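You operate a simulated robot arm through the tools that you are given. There is no shell and no other tool. Be economical: measure what you need, move in short steps, check, and stop when the job is done.

The job below is to be done with a simulated two-armed robot. You get a single attempt, and the scene is never put back.

JOB
Pick up the lime block with one hand, pass it to the other hand and put it on the lower shelf of the parts table.

Only the result counts: the job must be done as asked and must still hold three seconds after the hand-in. Knocking over, shifting, dropping, spilling or breaking anything else fails it.

ROBOT AND FRAMES
Two 7-joint arms with two-finger parallel grippers on one trunk, on a base that drives. Base frame: it is fixed to the floor where the robot stands at the start and does not move with it; the origin is under the middle of the robot, x ahead of it, y to its left, z up. Lengths are in m, angles in degrees, forces in N, time in s.
The left shoulder is at the start at [0.06, 0.147, 0.528], the right one opposite. With the tool pointing down near the work surface each hand reaches from about 0.1 to 0.64 m from the robot's upright axis, wherever it stands, measured 20 degrees to its own side. Places, roughly: lime block (5x4x9 cm) [0.5, -0.1, 0.8]; lower shelf of the parts table [1.1, -0.1, 0.4]. Payload 3.43 kg a hand.
Tool frame (each hand has its own): the origin (TCP) lies between the finger pads and is the grasp point; the fingertips stand 0.03 m ahead of it; z points along the fingers, y is the line along which they close. Largest opening 0.094 m; finger width 0.028, thickness 0.01; the body of the gripper, 0.05 by 0.096 m, starts 0.055 m behind the TCP.
Orientation is that of the tool frame in the base frame, as a unit quaternion [x, y, z, w]. With the fingers straight down and closing along the base's y, the tool's x points along the base's -x, its y along +y and its z along -z.

CONTROLS
- The arms move only by the tool step_arm. It takes "left_targets", "right_targets" or both (then of equal length, played together; a hand with none holds still); each is one flat list of numbers, 7 for each row, row after row: the turn, a rotation vector about the base's x, y, z in degrees, then the shift along the base's x, y, z in m, then the finger opening in m, from 0 to 0.094. In form: [ax, ay, az, x, y, z, jaw, ax, ay, az, x, y, z, jaw, ...]. A call has 1 to 20 rows; each row shifts and turns the commanded pose from where the row before left it. Rows are played at 5 a second. More than 0.05 m and 8.6 degrees between two rows, or a gripper value outside its range, and nothing of the call is played. Where a pose cannot be reached the arm comes as near as it can. A force on the tool above 40 N (or 10 N above the force at the start of the call, whichever is more), or a blocked arm, ends the call early, and 0.2 s more pass. The fingers move at their own pace (about 0.072 m/s each) and stop on an object; they squeeze with about 44 N. The grip force told is the motor's: it shows also when the fingers shut on nothing. Time passes only in rows, and 0.2 s behind the last, so rows that do not move let the fingers close. It gives the time, the measured TCP pose, the force on the tool (base axes), the opening and the grip force at its end, in the units of the frame above (readings bear some noise), with the torque about the TCP (base axes, N m) and any sound that the robot's microphone picked up.
- Cameras (640 x 400 px; columns grow to the right, rows downward): "scene" is now at [0.0597, -0.0088, 1.1675]; the picture's right is [-0.09, -1.00, 0.00], its down [-0.61, 0.06, -0.79] and it looks along [0.79, -0.07, -0.61] (base axes); focal length 272 px, centre (320, 200). "left" rides on the left gripper at [0.076, -0.014, -0.103] in its tool frame; the picture's right is [0.18, 0.98, 0.00], its down [-0.75, 0.14, -0.64] and it looks along [-0.63, 0.12, 0.77] (tool axes); focal length 243 px, centre (320, 200). "right" rides on the right gripper at [0.076, 0.014, -0.103] in its tool frame; the picture's right is [-0.18, 0.98, 0.00], its down [-0.75, -0.14, -0.64] and it looks along [-0.63, -0.12, 0.77] (tool axes); focal length 243 px, centre (320, 200). There is no depth. A picture from a camera that has moved, and an enlarged one, comes with that camera's place and axes in the base frame and with its lens. The place of the scene camera against the robot may be out by one fixed shift of up to 0.018 m in any direction.
- capture(camera): a new picture of that camera. No time passes.
- raise_lower(by): slides the trunk up (or, below 0, down) by that many m; the arms and the scene camera ride with it, the base frame stays. It gives what a move gives, with no picture.
- drive_base(legs): drives the robot by 1 to 6 legs, each [ahead, left, turn to the left] in m, m and degrees, along the robot's own axes; the way and the turn of a leg run together, so that a leg with both is an arc; at most 1.5 m and 180 degrees a leg. The arms and the cameras ride along, it lands a little off, and it stops where it bumps. It gives what a move gives.
- aim_head(pan, tilt): turns the head with the scene camera to pan (to the left, within 86 degrees either way) and tilt (down, from -29 to 69), counted from straight ahead of the robot. It gives what a move gives.
- close_up(camera, box): a new picture of the part [left, top, right, bottom] of that camera's present view, enlarged. No time passes.
- job_done(): hands the job in; it is judged then, once.

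Go step by step. Nothing tells you exact positions but the pictures and the camera data: compare them with the known pose of the tool, close in by small moves and look again before you grip or let go. The budget is 120 turns and 92 pictures, counting those below and the enlarged ones. Unless the task says otherwise, let go and move clear before handing in, and close with one line.

The tools are called after "Request:" as name(argument=value, ...) on one line, values as JSON. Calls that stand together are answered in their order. step_arm: Moves the arms, as the interface text tells. Its arguments: {"type":"object","properties":{"left_targets":{"type":"array"},"right_targets":{"type":"array"}},"required":[]} The other tools are called the same way: raise_lower (by) slides the trunk up or down; drive_base (legs) drives the base; aim_head (pan, tilt) turns the head that bears the scene camera; capture (camera) takes a picture; close_up (camera, box) takes an enlarged picture of a part of a camera's view; job_done () hands the job in.

At the start:

```text
t: 0.0
left_tool_pos: [0.296, 0.1002, 0.9749]
left_tcp_rot: [0.0, 1.0, -0.001, 0.0]
left_wrist_force: [0.1, 0.0, -0.4]
left_moment: [-0.02, 0.0, 0.01]
left_grip_width: 0.094
left_finger_force: 0.0
right_tool_pos: [0.3305, -0.1914, 0.9739]
right_tcp_rot: [0.0, 1.0, 0.001, 0.0]
right_wrist_force: [0.8, 0.3, -0.6]
right_moment: [0.0, 0.01, 0.0]
right_grip_width: 0.094
right_finger_force: 0.1
trunk travel left (down, up): [-0.235, 0.015]
robot x, y, heading: [-0.0001, 0.0007, -0.0]
head pan, tilt: [-5.3, 37.9]
```

scene: 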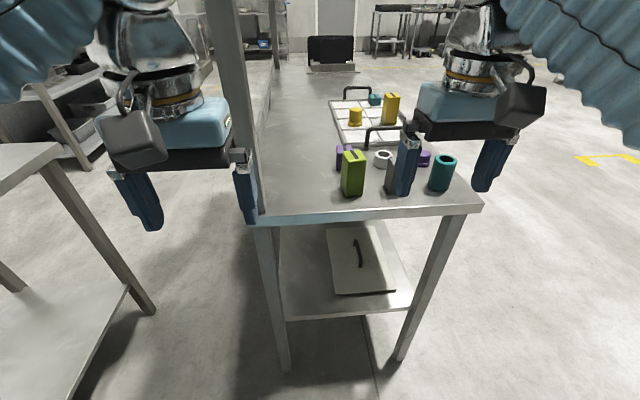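
right: 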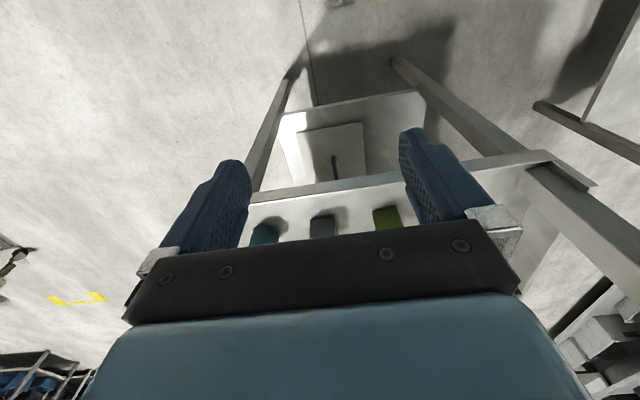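
left: 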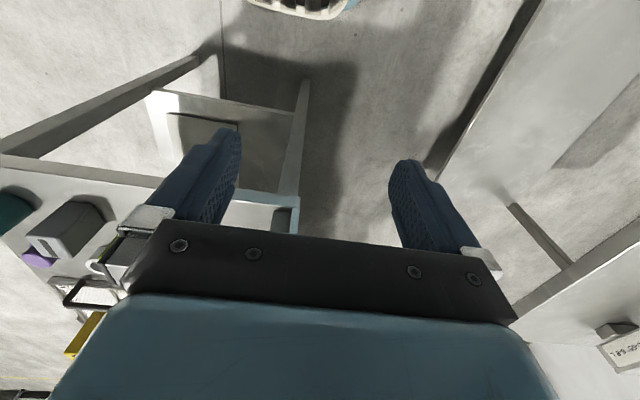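

I see the lime block near the front edge of the parts table, with the lower shelf and a lid lying on it below. I'll zoom in before measuring.

Request:
close_up(camera="scene", box=[300, 80, 500, 205])

Request:
close_up(camera="scene", box=[220, 190, 500, 365])

```text
3.20 times, centred on (400, 142) of scene
camera zoom: at [0.0597, -0.0088, 1.1675], right [-0.09, -1.0, 0.0], down [-0.61, 0.06, -0.79], along [0.79, -0.07, -0.61], focal length 871 px, centre (64, 384)
```

zoom: 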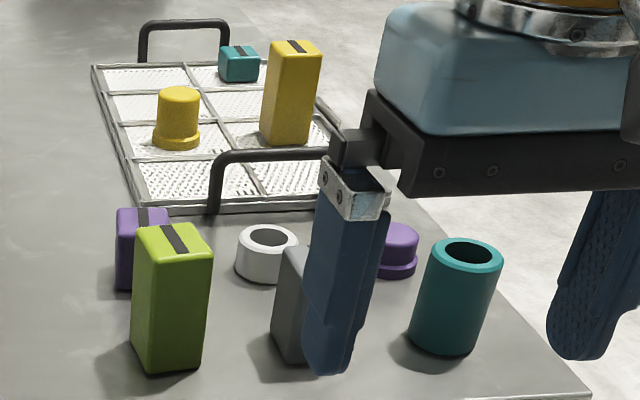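

```text
2.29 times, centred on (360, 278) of scene
camera zoom: at [0.0597, -0.0088, 1.1675], right [-0.09, -1.0, 0.0], down [-0.61, 0.06, -0.79], along [0.79, -0.07, -0.61], focal length 622 px, centre (229, 23)
```

zoom: 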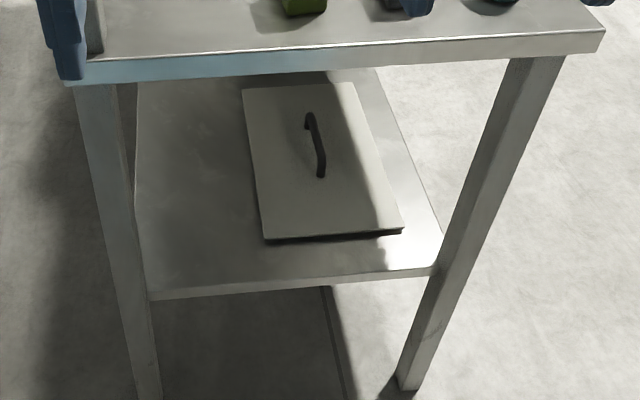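

The block stands at about x 0.57, y -0.12, its top near z 0.88. The free part of the lower shelf is to the left of the lid. I'll bring the right hand above and short of the block and look again.

Request:
step_arm(right_targets=[0, 0, 0, 0.04, 0.018, 0, 0.094, 0, 0, 0, 0.04, 0.018, 0, 0.094, 0, 0, 0, 0.04, 0.018, 0, 0.094, 0, 0, 0, 0.03, 0.016, 0, 0.094])

Request:
capture(camera="right")

Request:
capture(camera="scene")

```text
t: 1.0
left_tool_pos: [0.2957, 0.1004, 0.9727]
left_tcp_rot: [0.001, 1.0, 0.0, 0.0]
left_wrist_force: [-0.5, 0.8, -0.1]
left_moment: [0.02, 0.0, 0.02]
left_grip_width: 0.094
left_finger_force: 0.0
right_tool_pos: [0.4712, -0.1225, 0.9552]
right_tcp_rot: [0.0, 1.0, 0.001, 0.002]
right_wrist_force: [-0.3, 0.4, 0.1]
right_moment: [-0.01, 0.0, 0.01]
right_grip_width: 0.0938
right_finger_force: 0.0
right hand out of reach, approached as far as the arm can: row 3, 4
trunk travel left (down, up): [-0.235, 0.015]
robot x, y, heading: [0.0007, -0.0009, -0.1]
head pan, tilt: [-5.3, 37.9]
```

```text
86 pictures are left
camera right: at [0.3953, -0.1092, 1.0581], right [0.18, 0.98, 0.0], down [0.75, -0.14, 0.64], along [0.63, -0.12, -0.76], focal length 243 px, centre (320, 200)
```

right: 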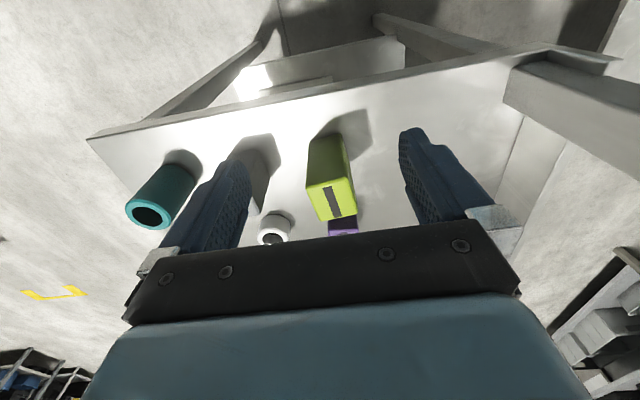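

```text
85 pictures are left
camera scene: at [0.0596, -0.0088, 1.1675], right [-0.09, -1.0, 0.0], down [-0.61, 0.06, -0.79], along [0.79, -0.07, -0.61], focal length 272 px, centre (320, 200)
```

scene: 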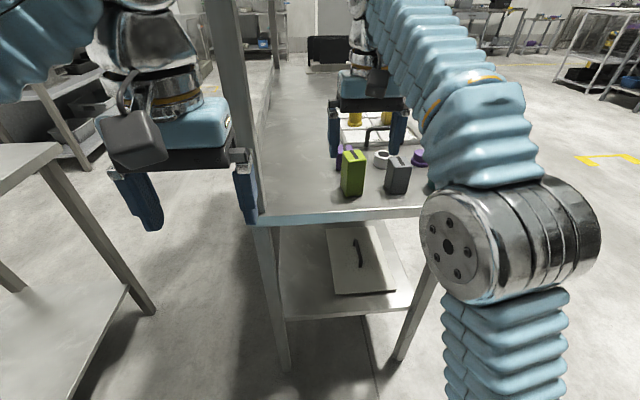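

The block is clear in the right camera. I'll zoom in to fix its position.

Request:
close_up(camera="right", box=[260, 120, 400, 240])

Request:
close_up(camera="scene", box=[310, 120, 440, 205])

```text
3.33 times, centred on (330, 180) of right
camera zoom: at [0.3953, -0.1092, 1.0581], right [0.18, 0.98, 0.0], down [0.75, -0.14, 0.64], along [0.63, -0.12, -0.76], focal length 809 px, centre (287, 267)
```

zoom: 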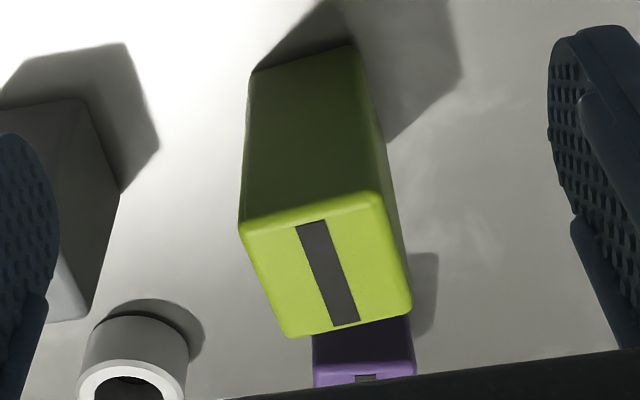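

```text
4.71 times, centred on (375, 162) of scene
camera zoom: at [0.0596, -0.0088, 1.1675], right [-0.09, -1.0, 0.0], down [-0.61, 0.06, -0.79], along [0.79, -0.07, -0.61], focal length 1281 px, centre (61, 376)
```

zoom: 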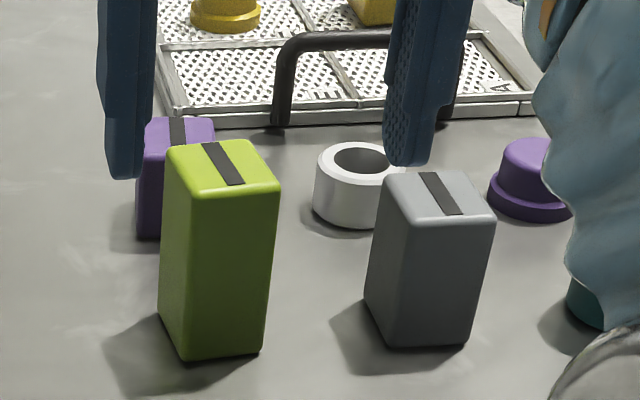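

From the right camera: block centre ≈ (0.544, -0.125), top z ≈ 0.882, yawed about +6°, with the 4 cm side along y. I'll align the yaw and go forward at a safe height to check reach.

Request:
step_arm(right_targets=[0, 0, 3, 0, 0, -0.02, 0.094, 0, 0, 3, 0.0, 0, -0.018, 0.094, 0, 0, 0, 0.03, 0, 0, 0.094, 0, 0, 0, 0.03, 0, 0, 0.094])

Request:
capture(camera="right")

```text
t: 2.0
left_tool_pos: [0.2954, 0.1, 0.9755]
left_tcp_rot: [0.0, 1.0, 0.0, 0.0]
left_wrist_force: [-0.4, -0.3, 0.0]
left_moment: [0.0, -0.02, -0.05]
left_grip_width: 0.0942
left_finger_force: 0.1
right_tool_pos: [0.5256, -0.1204, 0.913]
right_tcp_rot: [-0.052, 0.999, 0.0, 0.001]
right_wrist_force: [-0.4, 0.0, -0.3]
right_moment: [0.04, -0.01, 0.0]
right_grip_width: 0.0941
right_finger_force: 0.0
right hand out of reach, approached as far as the arm can: row 4
trunk travel left (down, up): [-0.235, 0.015]
robot x, y, heading: [0.0002, 0.0028, -0.4]
head pan, tilt: [-5.3, 37.9]
```

```text
82 pictures are left
camera right: at [0.4472, -0.1153, 1.0155], right [0.08, 1.0, 0.0], down [0.76, -0.06, 0.64], along [0.64, -0.05, -0.77], focal length 243 px, centre (320, 200)
```

right: 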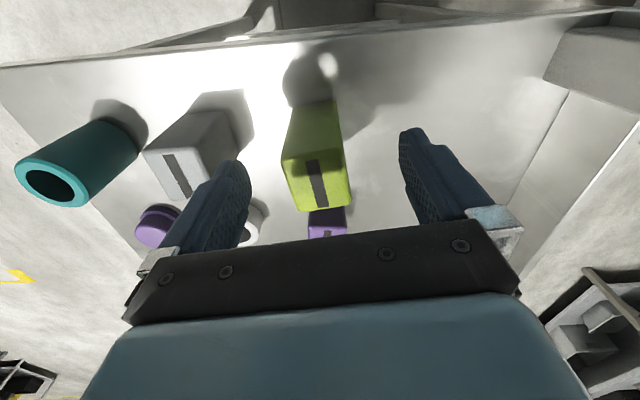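

The new view confirms the block centre at about (0.543, -0.124). I'll descend a little and see whether reach improves.

Request:
step_arm(right_targets=[0, 0, 0, 0, -0.003, -0.015, 0.094, 0, 0, 0, 0, 0, 0, 0.094])

```text
t: 2.6
left_tool_pos: [0.2956, 0.1002, 0.9741]
left_tcp_rot: [0.0, 1.0, 0.0, 0.0]
left_wrist_force: [0.2, 0.3, 0.9]
left_moment: [0.03, -0.02, 0.0]
left_grip_width: 0.0941
left_finger_force: 0.1
right_tool_pos: [0.5266, -0.1245, 0.8966]
right_tcp_rot: [-0.052, 0.999, 0.0, 0.0]
right_wrist_force: [0.1, 0.7, 0.9]
right_moment: [0.02, -0.01, 0.01]
right_grip_width: 0.0941
right_finger_force: 0.1
trunk travel left (down, up): [-0.235, 0.015]
robot x, y, heading: [0.0007, -0.0007, 0.3]
head pan, tilt: [-5.3, 37.9]
```

No reach limit now. I'll move forward 16 mm and down to z ≈ 0.884, then look.

Request:
step_arm(right_targets=[0, 0, 0, 0.0, 0, -0.012, 0.094, 0, 0, 0, 0.008, 0, 0, 0.094, 0, 0, 0, 0.008, 0, 0, 0.094])

Request:
capture(camera="right")

Request:
close_up(camera="scene", box=[310, 120, 440, 205])

```text
t: 3.4
left_tool_pos: [0.2949, 0.1, 0.9744]
left_tcp_rot: [-0.001, 1.0, -0.001, 0.0]
left_wrist_force: [-0.5, 0.4, -0.2]
left_moment: [-0.01, -0.05, -0.01]
left_grip_width: 0.0942
left_finger_force: 0.0
right_tool_pos: [0.542, -0.1256, 0.8829]
right_tcp_rot: [-0.052, 0.999, -0.001, 0.0]
right_wrist_force: [0.7, -0.3, 0.2]
right_moment: [-0.01, 0.01, -0.02]
right_grip_width: 0.0943
right_finger_force: 0.0
trunk travel left (down, up): [-0.235, 0.015]
robot x, y, heading: [-0.0001, -0.0008, -0.1]
head pan, tilt: [-5.3, 37.9]
```

```text
81 pictures are left
camera right: at [0.4642, -0.1202, 0.9867], right [0.08, 1.0, 0.0], down [0.76, -0.06, 0.64], along [0.64, -0.05, -0.77], focal length 243 px, centre (320, 200)
```

right: 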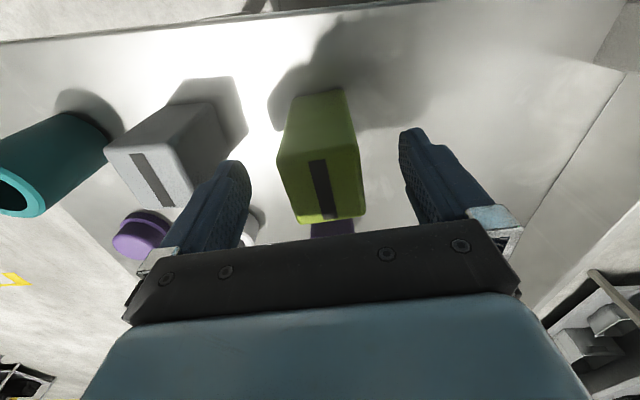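

```text
4.71 times, centred on (375, 162) of scene
camera zoom: at [0.0597, -0.0088, 1.1675], right [-0.09, -1.0, 0.0], down [-0.61, 0.06, -0.79], along [0.79, -0.07, -0.61], focal length 1281 px, centre (61, 376)
```

zoom: 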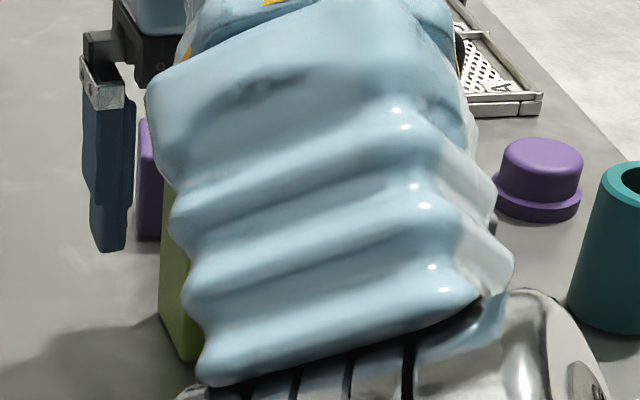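

The fingers straddle the block and are centred on it. Closing now.

Request:
step_arm(right_targets=[0, 0, 0, 0, 0, 0, 0.02, 0, 0, 0, 0, 0, 0, 0.02, 0, 0, 0, 0, 0, 0, 0.02, 0, 0, 0, 0, 0, 0, 0.02])

Request:
capture(camera="right")

```text
t: 4.4
left_tool_pos: [0.2961, 0.0994, 0.9746]
left_tcp_rot: [0.0, 1.0, -0.001, 0.0]
left_wrist_force: [-0.1, -0.7, -0.8]
left_moment: [-0.01, 0.02, 0.0]
left_grip_width: 0.0941
left_finger_force: 0.0
right_tool_pos: [0.5411, -0.1254, 0.8845]
right_tcp_rot: [-0.052, 0.999, 0.0, 0.0]
right_wrist_force: [-0.5, 1.7, 0.7]
right_moment: [0.09, -0.06, 0.04]
right_grip_width: 0.0441
right_finger_force: 44.1
trunk travel left (down, up): [-0.235, 0.015]
robot x, y, heading: [-0.001, 0.0008, 0.1]
head pan, tilt: [-5.3, 37.9]
```

```text
79 pictures are left
camera right: at [0.4641, -0.12, 0.9867], right [0.08, 1.0, 0.0], down [0.76, -0.06, 0.64], along [0.64, -0.05, -0.77], focal length 243 px, centre (320, 200)
```

right: 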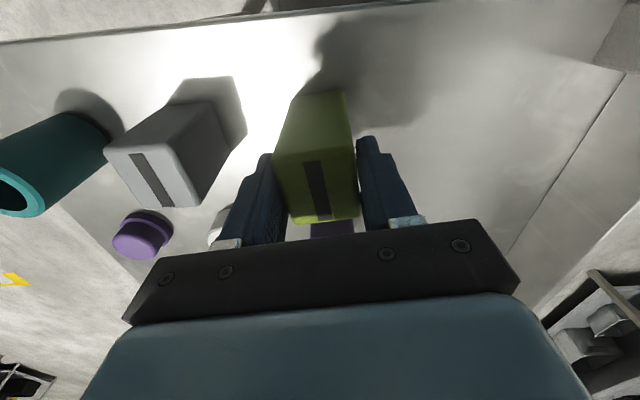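

Gripped at 44 N. I'll lift the block and bring it back to the front of the table, squaring its yaw.

Request:
step_arm(right_targets=[0, 0, 0, 0, 0, 0.02, 0.02, 0, 0, 0, -0.02, 0, 0.02, 0.02, 0, 0, 0, -0.02, 0.005, 0.015, 0.02, 0, 0, -3, -0.03, 0.03, 0.0, 0.02, 0, 0, -3, -0.02, 0.03, 0, 0.02])

Request:
capture(camera="scene")

Request:
capture(camera="right")

```text
t: 5.6
left_tool_pos: [0.2949, 0.1004, 0.9745]
left_tcp_rot: [0.0, 1.0, 0.0, 0.0]
left_wrist_force: [1.2, 0.2, 0.5]
left_moment: [0.01, 0.01, -0.02]
left_grip_width: 0.0939
left_finger_force: 0.1
right_tool_pos: [0.4422, -0.059, 0.932]
right_tcp_rot: [0.001, 1.0, 0.0, 0.0]
right_wrist_force: [-0.3, 0.1, -4.4]
right_moment: [-0.02, 0.0, -0.03]
right_grip_width: 0.044
right_finger_force: 44.2
right hand out of reach, approached as far as the arm can: row 1
trunk travel left (down, up): [-0.235, 0.015]
robot x, y, heading: [-0.0013, -0.0035, -0.2]
head pan, tilt: [-5.3, 37.9]
```

```text
78 pictures are left
camera scene: at [0.06, -0.009, 1.1675], right [-0.09, -1.0, 0.0], down [-0.61, 0.06, -0.79], along [0.79, -0.07, -0.61], focal length 272 px, centre (320, 200)
```

scene: 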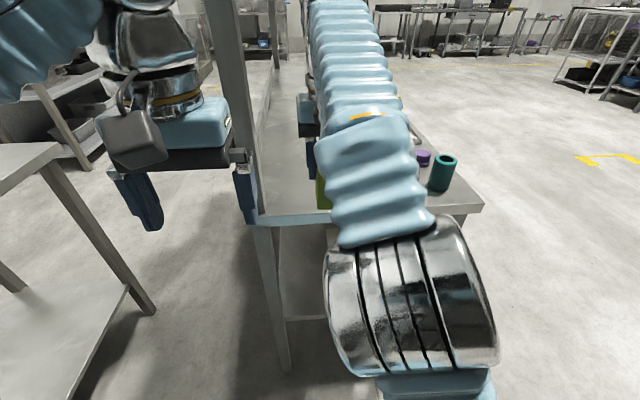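

```text
77 pictures are left
camera right: at [0.366, -0.0451, 1.036], right [0.19, 0.98, 0.0], down [0.75, -0.14, 0.64], along [0.63, -0.12, -0.77], focal length 243 px, centre (320, 200)
```

right: 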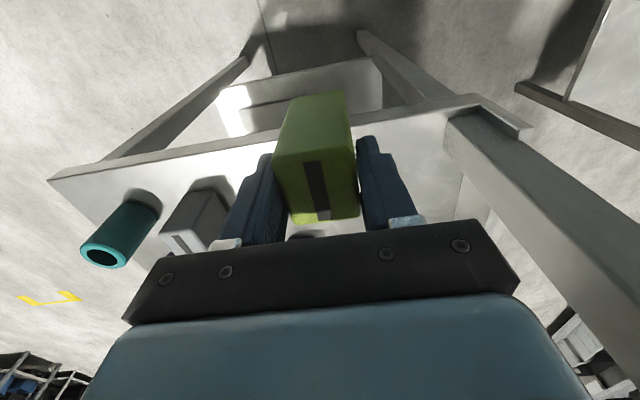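

A vertical post may stand at the table's front-left corner, close to where the left hand will work. I'll turn the head for a better look.

Request:
aim_head(pan=15, tilt=25)

Request:
capture(camera="scene")

Request:
capture(camera="left")

```text
t: 6.4
left_tool_pos: [0.2957, 0.1002, 0.9751]
left_tcp_rot: [0.0, 1.0, -0.001, 0.0]
left_wrist_force: [0.7, -0.3, -0.2]
left_moment: [-0.01, 0.02, 0.01]
left_grip_width: 0.0939
left_finger_force: 0.0
right_tool_pos: [0.4429, -0.059, 0.9323]
right_tcp_rot: [0.0, 1.0, 0.0, 0.0]
right_wrist_force: [0.3, -0.6, -5.5]
right_moment: [0.04, 0.01, -0.02]
right_grip_width: 0.0442
right_finger_force: 44.3
trunk travel left (down, up): [-0.235, 0.015]
robot x, y, heading: [-0.0001, 0.0019, 0.1]
head pan, tilt: [15.0, 25.0]
```

```text
76 pictures are left
camera scene: at [0.0629, 0.023, 1.1877], right [0.26, -0.97, 0.0], down [-0.41, -0.11, -0.91], along [0.88, 0.23, -0.42], focal length 272 px, centre (320, 200)
```

scene: 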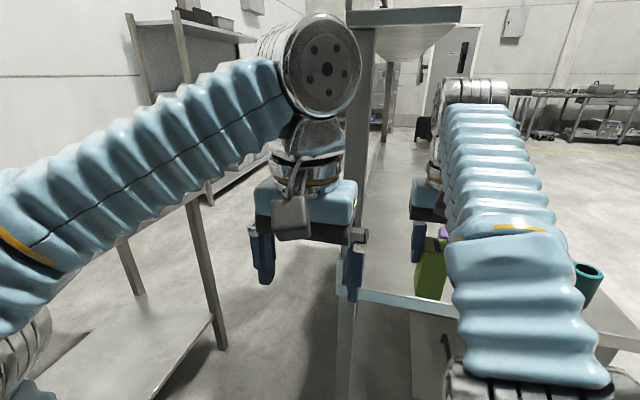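

```text
75 pictures are left
camera left: at [0.2187, 0.0871, 1.0782], right [-0.18, 0.98, 0.0], down [0.75, 0.14, 0.64], along [0.63, 0.12, -0.77], focal length 243 px, centre (320, 200)
```

left: 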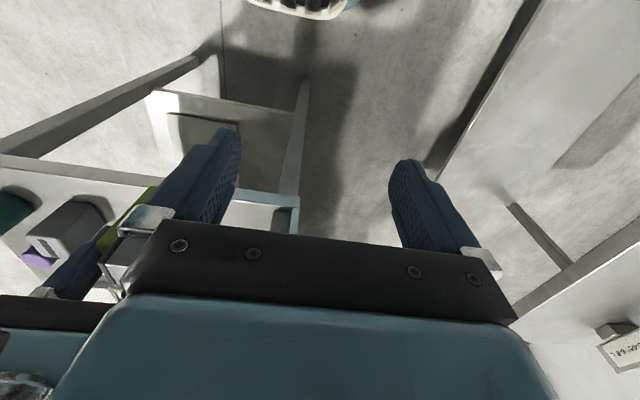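

There is indeed a post at about (0.5, 0.08), plus an overhead shelf. I'll do the handover nearer the robot, at x ≈ 0.37, pulling the block back while the left hand turns to face it from the left.

Request:
step_arm(left_targets=[0, 0, -8.2, 0, 0.005, 0, 0.094, 0, 0, -8.2, 0, 0.005, 0, 0.094, 0, 0, -8.2, 0, 0.005, 0, 0.094, 0, 0, -8.2, 0, 0.005, 0, 0.094, 0, 0, -8.2, 0, 0.005, 0, 0.094, 0, 0, -8.2, 0, 0.005, 0, 0.094, 0, 0, -8.2, 0, 0.005, 0, 0.094, 0, 0, -8.2, 0, 0.005, 0, 0.094, 0, 0, -8.2, 0, 0.005, 0, 0.094, 0, 0, -8.2, 0, 0.005, 0, 0.094, 0, 0, -8, 0, 0.005, 0, 0.094], right_targets=[0, 0, 0, -0.0066, 0, 0.002, 0.02, 0, 0, 0, -0.0066, 0, 0.002, 0.02, 0, 0, 0, -0.0066, 0, 0.002, 0.02, 0, 0, 0, -0.0066, 0, 0.002, 0.02, 0, 0, 0, -0.0066, 0, 0.002, 0.02, 0, 0, 0, -0.0066, 0, 0.002, 0.02, 0, 0, 0, -0.0066, 0, 0.002, 0.02, 0, 0, 0, -0.0066, 0, 0.002, 0.02, 0, 0, 0, -0.0066, 0, 0.002, 0.02, 0, 0, 0, -0.0066, 0, 0.002, 0.02, 0, 0, 0, -0.0066, 0, 0.002, 0.02])

Request:
capture(camera="scene")

```text
t: 8.8
left_tool_pos: [0.2975, 0.155, 0.9762]
left_tcp_rot: [0.708, 0.706, 0.0, 0.0]
left_wrist_force: [0.1, -0.9, -0.3]
left_moment: [-0.02, 0.0, 0.0]
left_grip_width: 0.094
left_finger_force: 0.0
left hand out of reach, approached as far as the arm can: row 6
right_tool_pos: [0.3691, -0.0603, 0.9557]
right_tcp_rot: [0.0, 1.0, 0.0, -0.001]
right_wrist_force: [0.3, -0.5, -5.0]
right_moment: [-0.01, 0.0, 0.02]
right_grip_width: 0.0442
right_finger_force: 43.7
trunk travel left (down, up): [-0.235, 0.015]
robot x, y, heading: [-0.0015, 0.0001, 0.2]
head pan, tilt: [15.0, 25.0]
```

```text
74 pictures are left
camera scene: at [0.0629, 0.0231, 1.1877], right [0.26, -0.97, 0.0], down [-0.41, -0.11, -0.91], along [0.88, 0.23, -0.42], focal length 272 px, centre (320, 200)
```

scene: 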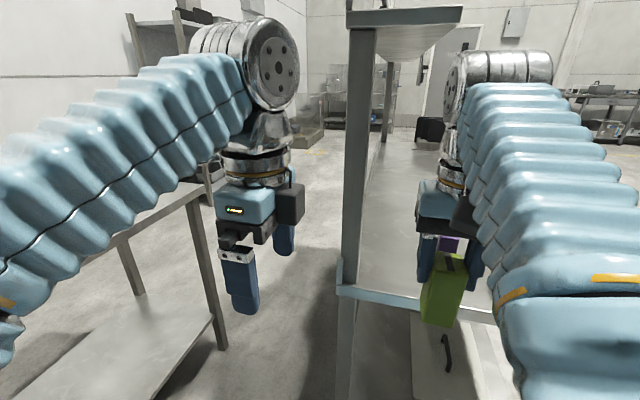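

The left hand's yaw is done. I'll check where its camera sits and what it sees.

Request:
capture(camera="left")

Request:
close_up(camera="scene", box=[170, 80, 520, 340])

```text
73 pictures are left
camera left: at [0.2832, 0.2312, 1.0798], right [0.98, 0.18, 0.0], down [0.14, -0.75, 0.64], along [0.12, -0.63, -0.77], focal length 243 px, centre (320, 200)
```

left: 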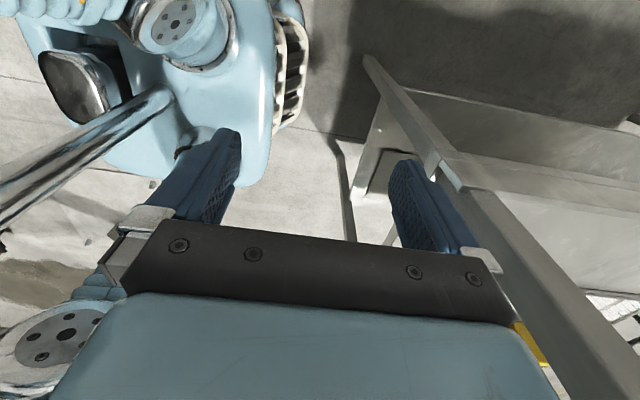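

```text
1.54 times, centred on (345, 210) of scene
camera zoom: at [0.0629, 0.0231, 1.1877], right [0.26, -0.97, 0.0], down [-0.41, -0.11, -0.91], along [0.88, 0.23, -0.42], focal length 419 px, centre (282, 185)
```

zoom: 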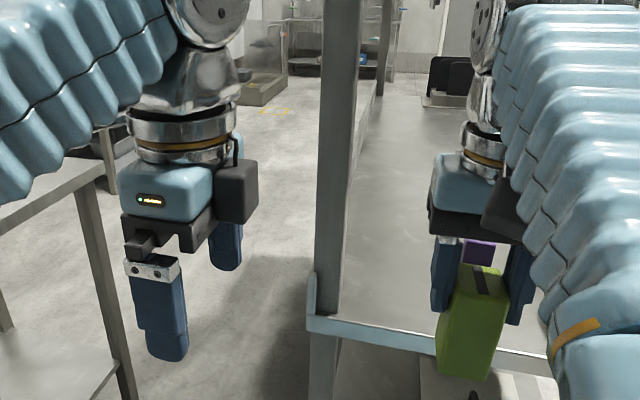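

I want to be sure what the grey box on the left hand is before tilting, so I'll take a closer look.

Request:
close_up(camera="scene", box=[190, 100, 340, 325])

```text
1.78 times, centred on (265, 212) of scene
camera zoom: at [0.0629, 0.0231, 1.1877], right [0.26, -0.97, 0.0], down [-0.41, -0.11, -0.91], along [0.88, 0.23, -0.42], focal length 484 px, centre (418, 178)
```

zoom: 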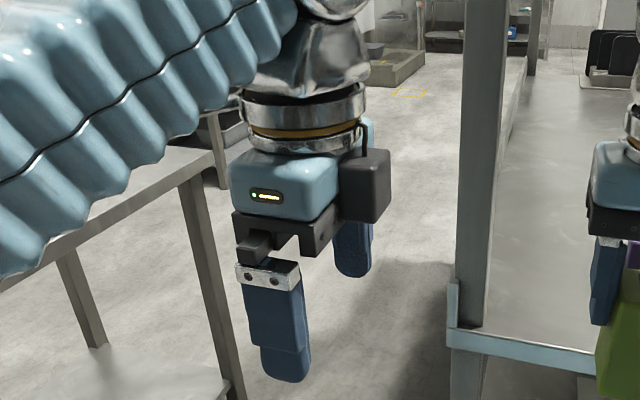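

The grey box is on the block-facing side of the hand, so it could crowd the right gripper. I'll tilt the left hand towards -y here, well clear, and see how things sit.

Request:
step_arm(left_targets=[-8.1, 0, 0, 0, 0, -0.005, 0.094, -8.1, 0, 0, 0, 0, -0.005, 0.094, -8.1, 0, 0, 0, 0, -0.005, 0.094, -8.1, 0, 0, 0, 0, -0.005, 0.094, -8.1, 0, 0, 0, 0, -0.005, 0.094, -8.1, 0, 0, 0, 0, -0.005, 0.094, -8.1, 0, 0, 0, 0, -0.005, 0.094, -8.1, 0, 0, 0, 0, -0.005, 0.094])

Request:
capture(camera="scene")

Request:
capture(camera="left")

```text
t: 10.6
left_tool_pos: [0.2984, 0.1537, 0.9369]
left_tcp_rot: [0.597, 0.596, -0.38, 0.379]
left_wrist_force: [-0.1, 0.1, 0.3]
left_moment: [-0.01, 0.06, -0.03]
left_grip_width: 0.094
left_finger_force: 0.1
right_tool_pos: [0.3691, -0.0596, 0.9573]
right_tcp_rot: [0.0, 1.0, 0.0, 0.001]
right_wrist_force: [-1.0, -0.2, -4.5]
right_moment: [0.01, 0.01, -0.01]
right_grip_width: 0.0442
right_finger_force: 44.6
trunk travel left (down, up): [-0.235, 0.015]
robot x, y, heading: [0.0045, 0.0, 0.1]
head pan, tilt: [15.0, 25.0]
```

```text
70 pictures are left
camera scene: at [0.0628, 0.023, 1.1877], right [0.26, -0.97, 0.0], down [-0.41, -0.11, -0.91], along [0.88, 0.23, -0.42], focal length 272 px, centre (320, 200)
```

scene: 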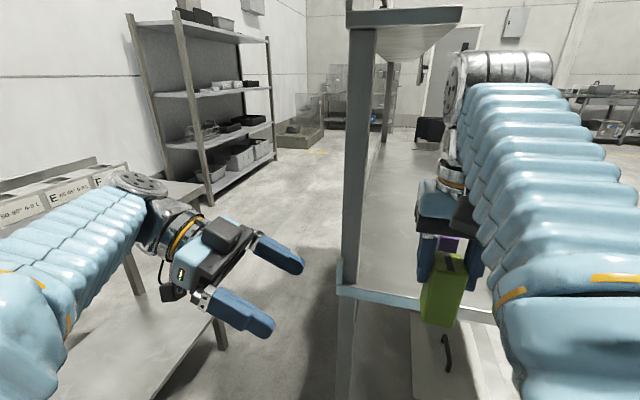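

```text
69 pictures are left
camera left: at [0.2832, 0.2797, 0.9124], right [0.98, 0.08, -0.17], down [0.14, 0.26, 0.95], along [0.12, -0.96, 0.25], focal length 243 px, centre (320, 200)
```

left: 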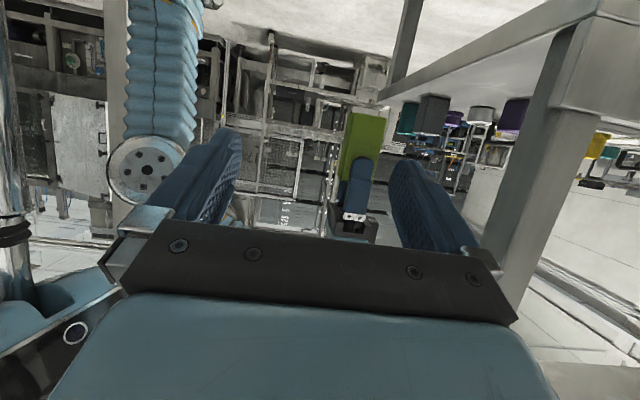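

The left hand now points at the block; its top box would crowd the right fingers at this pitch, so I'll go to about 80°. Then I'll line up at (0.369, 0.10, 0.893), still clear of the block.

Request:
step_arm(left_targets=[-7.6, 0, 0, 0.018, 0, -0.011, 0.094, -7.6, 0, 0, 0.018, 0, -0.011, 0.094, 0, 0, 0, 0.018, 0, -0.011, 0.094, 0, 0, 0, 0.017, -0.025, -0.011, 0.094, 0, 0, 0, 0, -0.025, 0, 0.094])

Request:
capture(camera="left")

Request:
capture(camera="scene")

```text
t: 11.8
left_tool_pos: [0.3679, 0.1054, 0.8931]
left_tcp_rot: [0.542, 0.543, -0.454, 0.454]
left_wrist_force: [-0.5, -0.2, 0.0]
left_moment: [-0.01, 0.0, -0.01]
left_grip_width: 0.0941
left_finger_force: 0.1
right_tool_pos: [0.3708, -0.0604, 0.9556]
right_tcp_rot: [0.0, 1.0, 0.001, 0.0]
right_wrist_force: [0.1, 0.4, -3.9]
right_moment: [0.0, -0.01, 0.0]
right_grip_width: 0.0441
right_finger_force: 44.4
trunk travel left (down, up): [-0.235, 0.015]
robot x, y, heading: [0.0019, 0.0007, 0.0]
head pan, tilt: [15.0, 25.0]
```

```text
68 pictures are left
camera left: at [0.353, 0.2206, 0.8365], right [0.98, 0.03, -0.18], down [0.14, 0.5, 0.85], along [0.12, -0.86, 0.49], focal length 243 px, centre (320, 200)
```

left: 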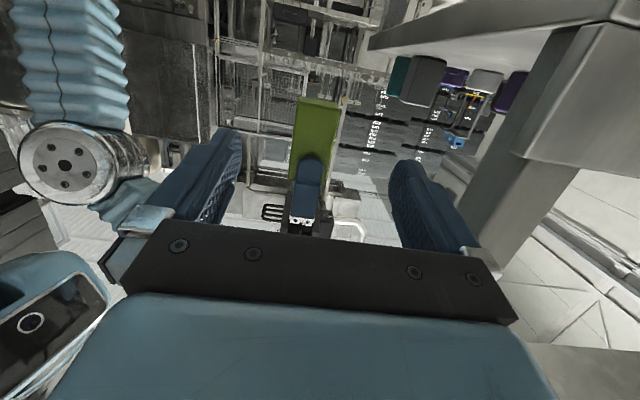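

```text
67 pictures are left
camera scene: at [0.063, 0.0233, 1.1877], right [0.26, -0.97, 0.0], down [-0.41, -0.11, -0.91], along [0.88, 0.23, -0.42], focal length 272 px, centre (320, 200)
```

scene: 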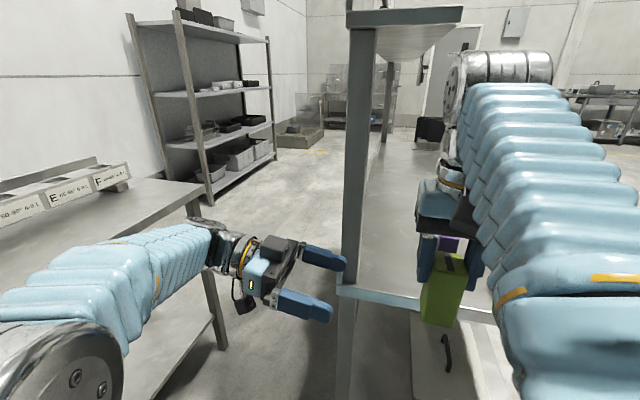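

The block's lower part is centred between the open left fingers, base z ≈ 0.867. I'll move in most of the way, 4 mm higher, and look.

Request:
step_arm(left_targets=[0, 0, 0, 0.001, -0.03, 0.004, 0.094, 0, 0, 0, 0, -0.03, 0, 0.094, 0, 0, 0, 0, -0.03, 0, 0.094, 0, 0, 0, 0, -0.025, 0, 0.094])

Request:
capture(camera="left")

Request:
close_up(camera="scene", box=[240, 140, 540, 340])

```text
t: 12.8
left_tool_pos: [0.3693, -0.0114, 0.8955]
left_tcp_rot: [0.542, 0.542, -0.455, 0.454]
left_wrist_force: [0.2, -0.1, 0.2]
left_moment: [-0.01, 0.02, 0.0]
left_grip_width: 0.0939
left_finger_force: 0.0
right_tool_pos: [0.3707, -0.0606, 0.9563]
right_tcp_rot: [0.001, 1.0, -0.001, 0.0]
right_wrist_force: [0.1, 0.1, -3.6]
right_moment: [-0.01, 0.01, 0.01]
right_grip_width: 0.0442
right_finger_force: 44.0
trunk travel left (down, up): [-0.235, 0.015]
robot x, y, heading: [-0.0013, 0.0037, 0.1]
head pan, tilt: [15.0, 25.0]
```

```text
66 pictures are left
camera left: at [0.3546, 0.1039, 0.8398], right [0.98, 0.03, -0.18], down [0.14, 0.5, 0.85], along [0.12, -0.86, 0.49], focal length 243 px, centre (320, 200)
```

left: 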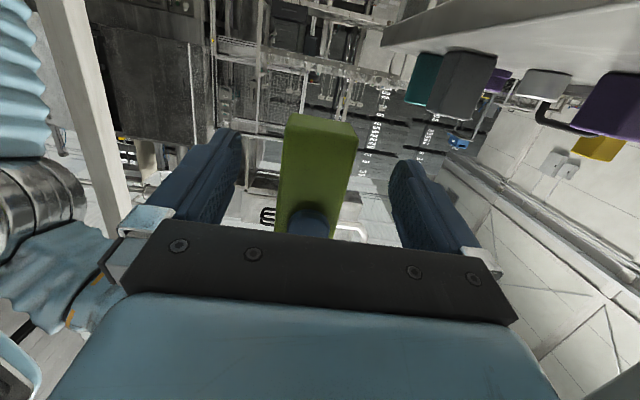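

```text
2.00 times, centred on (390, 240) of scene
camera zoom: at [0.0629, 0.0231, 1.1877], right [0.26, -0.97, 0.0], down [-0.41, -0.11, -0.91], along [0.88, 0.23, -0.42], focal length 545 px, centre (180, 120)
```

zoom: 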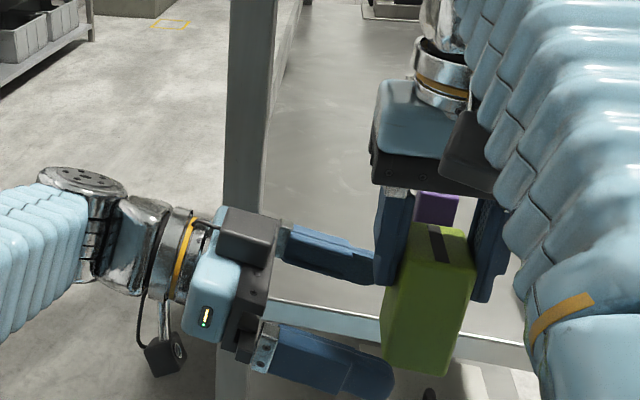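

Clearances look good on all sides. I'll move in the last 37 mm, still open.

Request:
step_arm(left_targets=[0, 0, 0, 0.001, -0.019, 0, 0.094, 0, 0, 0, 0, -0.019, 0, 0.094])

Request:
capture(camera="left")

Request:
close_up(camera="scene", box=[240, 140, 540, 340])

```text
t: 13.4
left_tool_pos: [0.3711, -0.0491, 0.8972]
left_tcp_rot: [0.541, 0.542, -0.454, 0.455]
left_wrist_force: [0.1, 0.0, 0.2]
left_moment: [0.01, 0.01, -0.02]
left_grip_width: 0.094
left_finger_force: 0.0
right_tool_pos: [0.3709, -0.0601, 0.9561]
right_tcp_rot: [0.0, 1.0, -0.001, 0.0]
right_wrist_force: [-0.4, -0.1, -4.4]
right_moment: [0.02, 0.0, 0.0]
right_grip_width: 0.0441
right_finger_force: 44.5
trunk travel left (down, up): [-0.235, 0.015]
robot x, y, heading: [-0.002, -0.0011, 0.3]
head pan, tilt: [15.0, 25.0]
```

```text
64 pictures are left
camera left: at [0.3565, 0.0659, 0.8405], right [0.98, 0.03, -0.18], down [0.14, 0.5, 0.85], along [0.12, -0.86, 0.49], focal length 243 px, centre (320, 200)
```

left: 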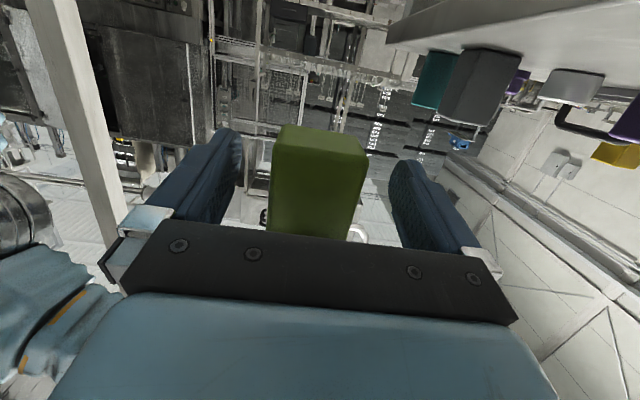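

```text
2.00 times, centred on (390, 240) of scene
camera zoom: at [0.0629, 0.0231, 1.1877], right [0.26, -0.97, 0.0], down [-0.41, -0.11, -0.91], along [0.88, 0.23, -0.42], focal length 545 px, centre (180, 120)
```

zoom: 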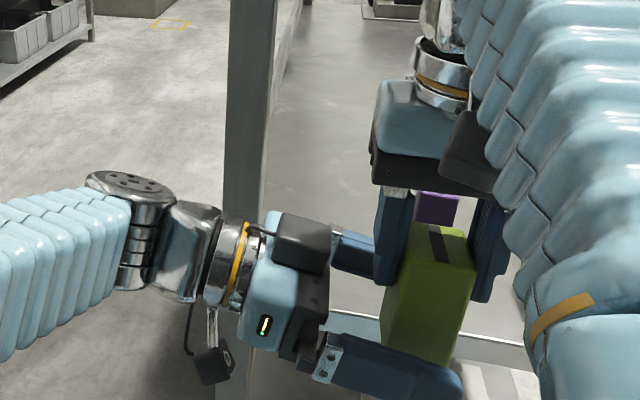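

The block is centred in the left jaw. Closing the left hand while the right still holds.

Request:
step_arm(left_targets=[0, 0, 0, 0, 0, 0, 0.03, 0, 0, 0, 0, 0, 0, 0.03, 0, 0, 0, 0, 0, 0, 0.03, 0, 0, 0, 0, 0, 0, 0.03])

Request:
capture(camera="left")

```text
t: 14.4
left_tool_pos: [0.3702, -0.0504, 0.896]
left_tcp_rot: [0.543, 0.54, -0.456, 0.454]
left_wrist_force: [-27.9, 3.4, 0.5]
left_moment: [-0.42, -0.88, -0.21]
left_grip_width: 0.0504
left_finger_force: 43.9
right_tool_pos: [0.3731, -0.0605, 0.9572]
right_tcp_rot: [0.0, 1.0, 0.0, 0.001]
right_wrist_force: [27.9, -3.7, -5.1]
right_moment: [0.13, -0.75, -0.05]
right_grip_width: 0.0444
right_finger_force: 44.0
trunk travel left (down, up): [-0.235, 0.015]
robot x, y, heading: [-0.0022, 0.0021, -0.1]
head pan, tilt: [15.0, 25.0]
```

```text
62 pictures are left
camera left: at [0.3559, 0.0655, 0.8404], right [0.98, 0.03, -0.18], down [0.14, 0.5, 0.85], along [0.11, -0.87, 0.49], focal length 243 px, centre (320, 200)
```

left: 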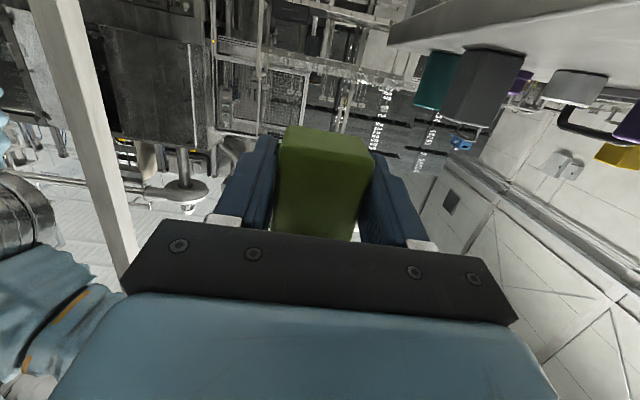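

Both hands hold the block, with about 28 N of side strain between them. I'll ease the left hand in -x to relieve it before releasing.

Request:
step_arm(left_targets=[0, 0, 0, -0.0015, 0, 0, 0.03, 0, 0, 0, -0.0015, 0, 0, 0.03])

```text
t: 15.0
left_tool_pos: [0.368, -0.0501, 0.8973]
left_tcp_rot: [0.54, 0.543, -0.455, 0.455]
left_wrist_force: [-11.1, -0.6, 0.6]
left_moment: [-0.1, 0.09, -0.46]
left_grip_width: 0.0503
left_finger_force: 43.6
right_tool_pos: [0.3699, -0.0596, 0.9564]
right_tcp_rot: [0.0, 1.0, -0.001, -0.002]
right_wrist_force: [10.0, 0.5, 0.5]
right_moment: [0.15, -0.72, 0.35]
right_grip_width: 0.0443
right_finger_force: 43.8
trunk travel left (down, up): [-0.235, 0.015]
robot x, y, heading: [0.0, -0.0012, -0.0]
head pan, tilt: [15.0, 25.0]
```

Strain is down to about 10 N. I'll open the right hand only part-way, since the left box is near, and lift it straight up.

Request:
step_arm(left_targets=[0, 0, 0, -0.001, 0, 0, 0.03, 0, 0, 0, 0, 0, 0, 0.03, 0, 0, 0, 0, 0, 0, 0.03, 0, 0, 0, 0, 0, 0, 0.03, 0, 0, 0, 0, 0, 0, 0.03, 0, 0, 0, 0, 0, 0, 0.03], right_targets=[0, 0, 0, 0, 0, 0, 0.044, 0, 0, 0, 0, 0, 0, 0.06, 0, 0, 0, 0, 0, 0, 0.064, 0, 0, 0, 0, 0, 0.01, 0.064, 0, 0, 0, 0, 0, 0.02, 0.064, 0, 0, 0, 0, 0, 0.02, 0.064])

Request:
capture(camera="scene")

Request:
capture(camera="right")

```text
t: 16.4
left_tool_pos: [0.3662, -0.0484, 0.8964]
left_tcp_rot: [0.542, 0.542, -0.455, 0.454]
left_wrist_force: [0.2, 0.3, 0.9]
left_moment: [0.05, 0.02, -0.01]
left_grip_width: 0.0499
left_finger_force: 43.9
right_tool_pos: [0.371, -0.06, 0.9771]
right_tcp_rot: [0.0, 1.0, 0.0, 0.001]
right_wrist_force: [-0.8, -0.2, -0.5]
right_moment: [-0.02, -0.01, 0.04]
right_grip_width: 0.0639
right_finger_force: 0.0
right hand out of reach, approached as far as the arm can: row 5, 6
trunk travel left (down, up): [-0.235, 0.015]
robot x, y, heading: [-0.0006, -0.0001, -0.1]
head pan, tilt: [15.0, 25.0]
```

```text
61 pictures are left
camera scene: at [0.0628, 0.0231, 1.1877], right [0.26, -0.97, 0.0], down [-0.41, -0.11, -0.91], along [0.88, 0.23, -0.42], focal length 272 px, centre (320, 200)
```

scene: 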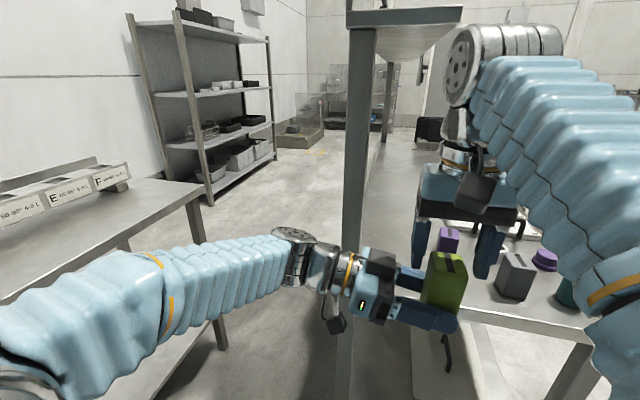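

```text
60 pictures are left
camera right: at [0.2946, -0.0465, 1.0796], right [0.18, 0.98, 0.0], down [0.75, -0.14, 0.64], along [0.63, -0.12, -0.77], focal length 243 px, centre (320, 200)
```

right: 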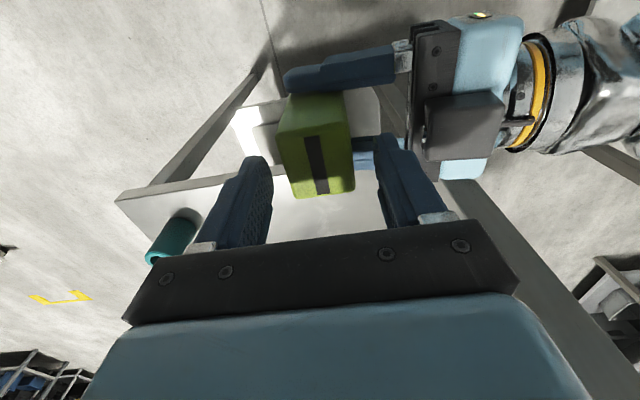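

The left hand holds the block alone, but the right has hit its height limit with its fingertips still just beside the block top. I'll lower the left hand 6 cm, then retreat the right hand to its side.

Request:
step_arm(left_targets=[0, 0, 0, 0, 0, -0.02, 0.03, 0, 0, 0, 0, 0, -0.02, 0.03, 0, 0, 0, 0, 0, -0.02, 0.03, 0, 0, 0, 0, 0, 0, 0.03, 0, 0, 0, 0, 0, 0, 0.03, 0, 0, 0, 0, 0, 0, 0.03, 0, 0, 0, 0, 0, 0, 0.03, 0, 0, 0, 0, 0, 0, 0.03], right_targets=[0, 0, 0, 0, 0, 0, 0.064, 0, 0, 0, 0, 0, 0, 0.064, 0, 0, 0, 0, 0, 0, 0.064, 0, 0, 0, -0.01, -0.03, 0, 0.064, 0, 0, 0, -0.01, -0.04, 0, 0.064, 0, 0, 0, -0.01, -0.04, 0, 0.064, 0, 0, 0, -0.01, -0.04, 0, 0.064, 0, 0, 0, 0, -0.03, 0, 0.064])

Request:
aim_head(pan=0, tilt=45)

Request:
capture(camera="scene")

```text
t: 18.2
left_tool_pos: [0.3661, -0.0496, 0.8356]
left_tcp_rot: [0.542, 0.542, -0.454, 0.455]
left_wrist_force: [-0.3, 0.6, -1.2]
left_moment: [0.04, -0.02, -0.01]
left_grip_width: 0.0502
left_finger_force: 43.8
right_tool_pos: [0.3313, -0.2386, 0.978]
right_tcp_rot: [0.0, 1.0, 0.0, -0.001]
right_wrist_force: [0.5, -0.3, -0.3]
right_moment: [-0.01, -0.01, 0.03]
right_grip_width: 0.0639
right_finger_force: 0.0
trunk travel left (down, up): [-0.235, 0.015]
robot x, y, heading: [0.0006, -0.0005, 0.0]
head pan, tilt: [15.0, 25.0]
```

```text
t: 19.1
left_tool_pos: [0.3671, -0.0496, 0.8359]
left_tcp_rot: [0.541, 0.543, -0.454, 0.455]
left_wrist_force: [0.8, 0.8, 0.5]
left_moment: [0.06, 0.01, -0.02]
left_grip_width: 0.0502
left_finger_force: 43.7
right_tool_pos: [0.3296, -0.2402, 0.9785]
right_tcp_rot: [0.0, 1.0, -0.001, 0.0]
right_wrist_force: [0.2, 0.0, -0.6]
right_moment: [-0.01, -0.03, -0.01]
right_grip_width: 0.064
right_finger_force: 0.0
trunk travel left (down, up): [-0.235, 0.015]
robot x, y, heading: [0.005, 0.001, -0.0]
head pan, tilt: [0.0, 45.0]
```

```text
59 pictures are left
camera scene: at [0.0552, -0.0008, 1.1572], right [0.0, -1.0, 0.0], down [-0.71, 0.0, -0.71], along [0.71, 0.0, -0.71], focal length 272 px, centre (320, 200)
```

scene: 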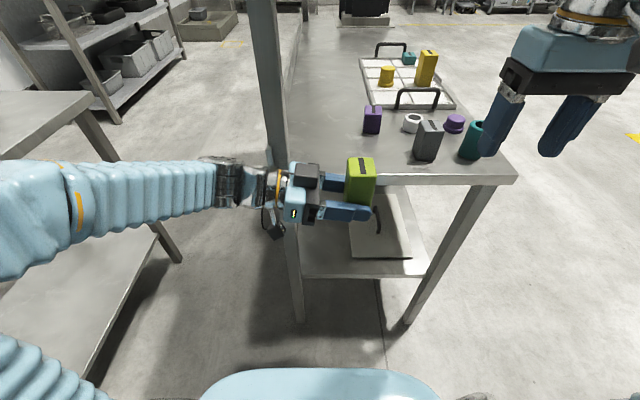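

The handover is done. Before backing up to make room, I'll look to both sides and rear.

Request:
aim_head(pan=86, tilt=40)

Request:
capture(camera="scene")

Request:
aim_head(pan=-86, tilt=40)

Request:
capture(camera="scene")

```text
t: 20.7
left_tool_pos: [0.3658, -0.0501, 0.8362]
left_tcp_rot: [0.541, 0.542, -0.454, 0.455]
left_wrist_force: [0.0, 0.2, 0.9]
left_moment: [0.04, 0.01, -0.02]
left_grip_width: 0.0502
left_finger_force: 43.9
right_tool_pos: [0.3294, -0.2393, 0.9792]
right_tcp_rot: [0.0, 1.0, 0.0, 0.0]
right_wrist_force: [0.1, 0.0, -1.0]
right_moment: [-0.02, 0.02, 0.03]
right_grip_width: 0.064
right_finger_force: 0.1
trunk travel left (down, up): [-0.235, 0.015]
robot x, y, heading: [-0.0029, 0.0036, 0.1]
head pan, tilt: [85.9, 40.0]
```

```text
58 pictures are left
camera scene: at [-0.0201, 0.084, 1.1644], right [1.0, -0.07, 0.0], down [-0.05, -0.64, -0.77], along [0.05, 0.76, -0.64], focal length 272 px, centre (320, 200)
```

scene: 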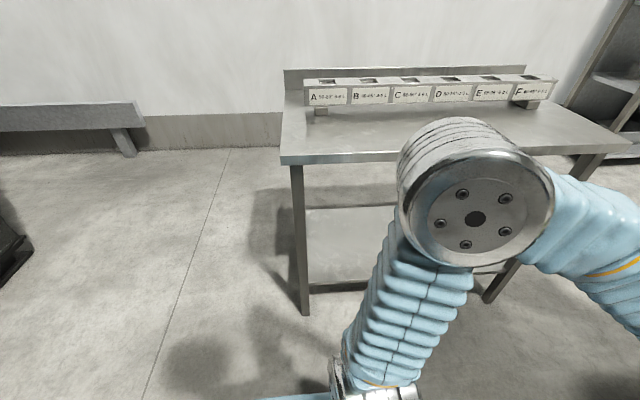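

```text
t: 23.3
left_tool_pos: [0.3664, -0.0494, 0.8364]
left_tcp_rot: [0.542, 0.541, -0.455, 0.454]
left_wrist_force: [-0.3, -0.5, -0.1]
left_moment: [0.1, -0.02, 0.03]
left_grip_width: 0.0501
left_finger_force: 44.2
right_tool_pos: [0.3304, -0.24, 0.9785]
right_tcp_rot: [0.0, 1.0, 0.0, 0.001]
right_wrist_force: [-0.4, 0.0, -0.1]
right_moment: [0.03, -0.02, 0.0]
right_grip_width: 0.0639
right_finger_force: 0.1
trunk travel left (down, up): [-0.235, 0.015]
robot x, y, heading: [-0.0001, -0.0004, 0.3]
head pan, tilt: [-85.9, 40.0]
```

```text
57 pictures are left
camera scene: at [-0.0201, -0.0856, 1.1644], right [-1.0, -0.07, 0.0], down [-0.05, 0.64, -0.77], along [0.05, -0.76, -0.64], focal length 272 px, centre (320, 200)
```

scene: 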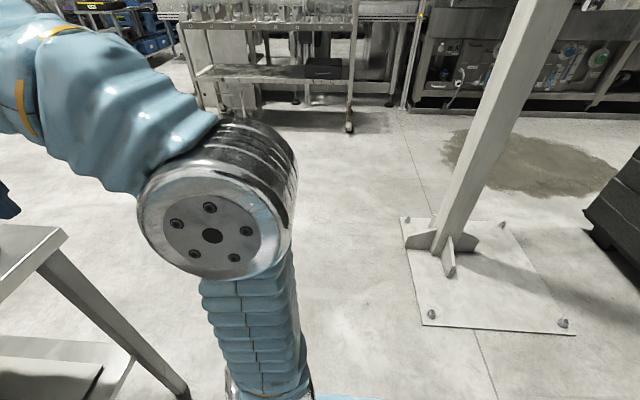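

Nothing is close behind, so I'll back up 0.3 m to give the left arm space to turn.

Request:
drive_base(legs=[[-0.3, 0, 0]])

Request:
aim_head(pan=0, tilt=40)

Request:
capture(camera="scene")

```text
t: 25.3
left_tool_pos: [0.0652, -0.0491, 0.837]
left_tcp_rot: [0.541, 0.543, -0.453, 0.455]
left_wrist_force: [0.5, -0.8, 0.3]
left_moment: [0.0, 0.05, 0.03]
left_grip_width: 0.0503
left_finger_force: 44.3
right_tool_pos: [0.028, -0.2396, 0.9781]
right_tcp_rot: [-0.001, 1.0, 0.0, 0.001]
right_wrist_force: [0.7, 0.5, -0.2]
right_moment: [0.03, -0.01, -0.02]
right_grip_width: 0.064
right_finger_force: 0.0
trunk travel left (down, up): [-0.235, 0.015]
robot x, y, heading: [-0.3017, 0.0019, 0.1]
head pan, tilt: [-85.9, 40.0]
```

```text
t: 26.9
left_tool_pos: [0.0648, -0.0494, 0.8367]
left_tcp_rot: [0.541, 0.542, -0.455, 0.455]
left_wrist_force: [-0.1, 0.7, 0.2]
left_moment: [0.08, -0.03, 0.02]
left_grip_width: 0.05
left_finger_force: 43.7
right_tool_pos: [0.0296, -0.2385, 0.9786]
right_tcp_rot: [-0.002, 1.0, 0.001, -0.001]
right_wrist_force: [0.6, -0.1, -0.2]
right_moment: [-0.02, 0.04, 0.0]
right_grip_width: 0.0641
right_finger_force: 0.1
trunk travel left (down, up): [-0.235, 0.015]
robot x, y, heading: [-0.3019, -0.0019, 0.0]
head pan, tilt: [0.0, 40.0]
```

```text
56 pictures are left
camera scene: at [-0.2431, -0.0012, 1.1644], right [0.0, -1.0, 0.0], down [-0.64, 0.0, -0.77], along [0.77, 0.0, -0.64], focal length 272 px, centre (320, 200)
```

scene: 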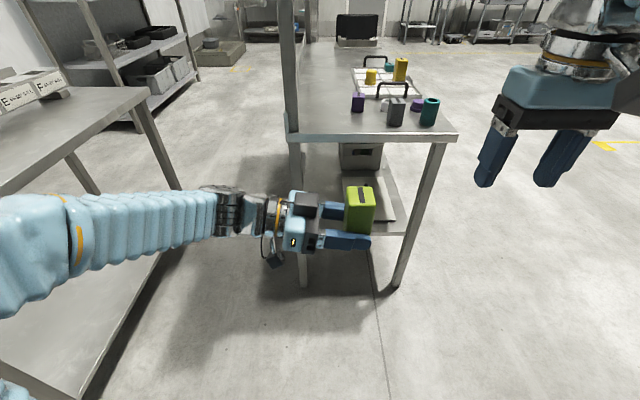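

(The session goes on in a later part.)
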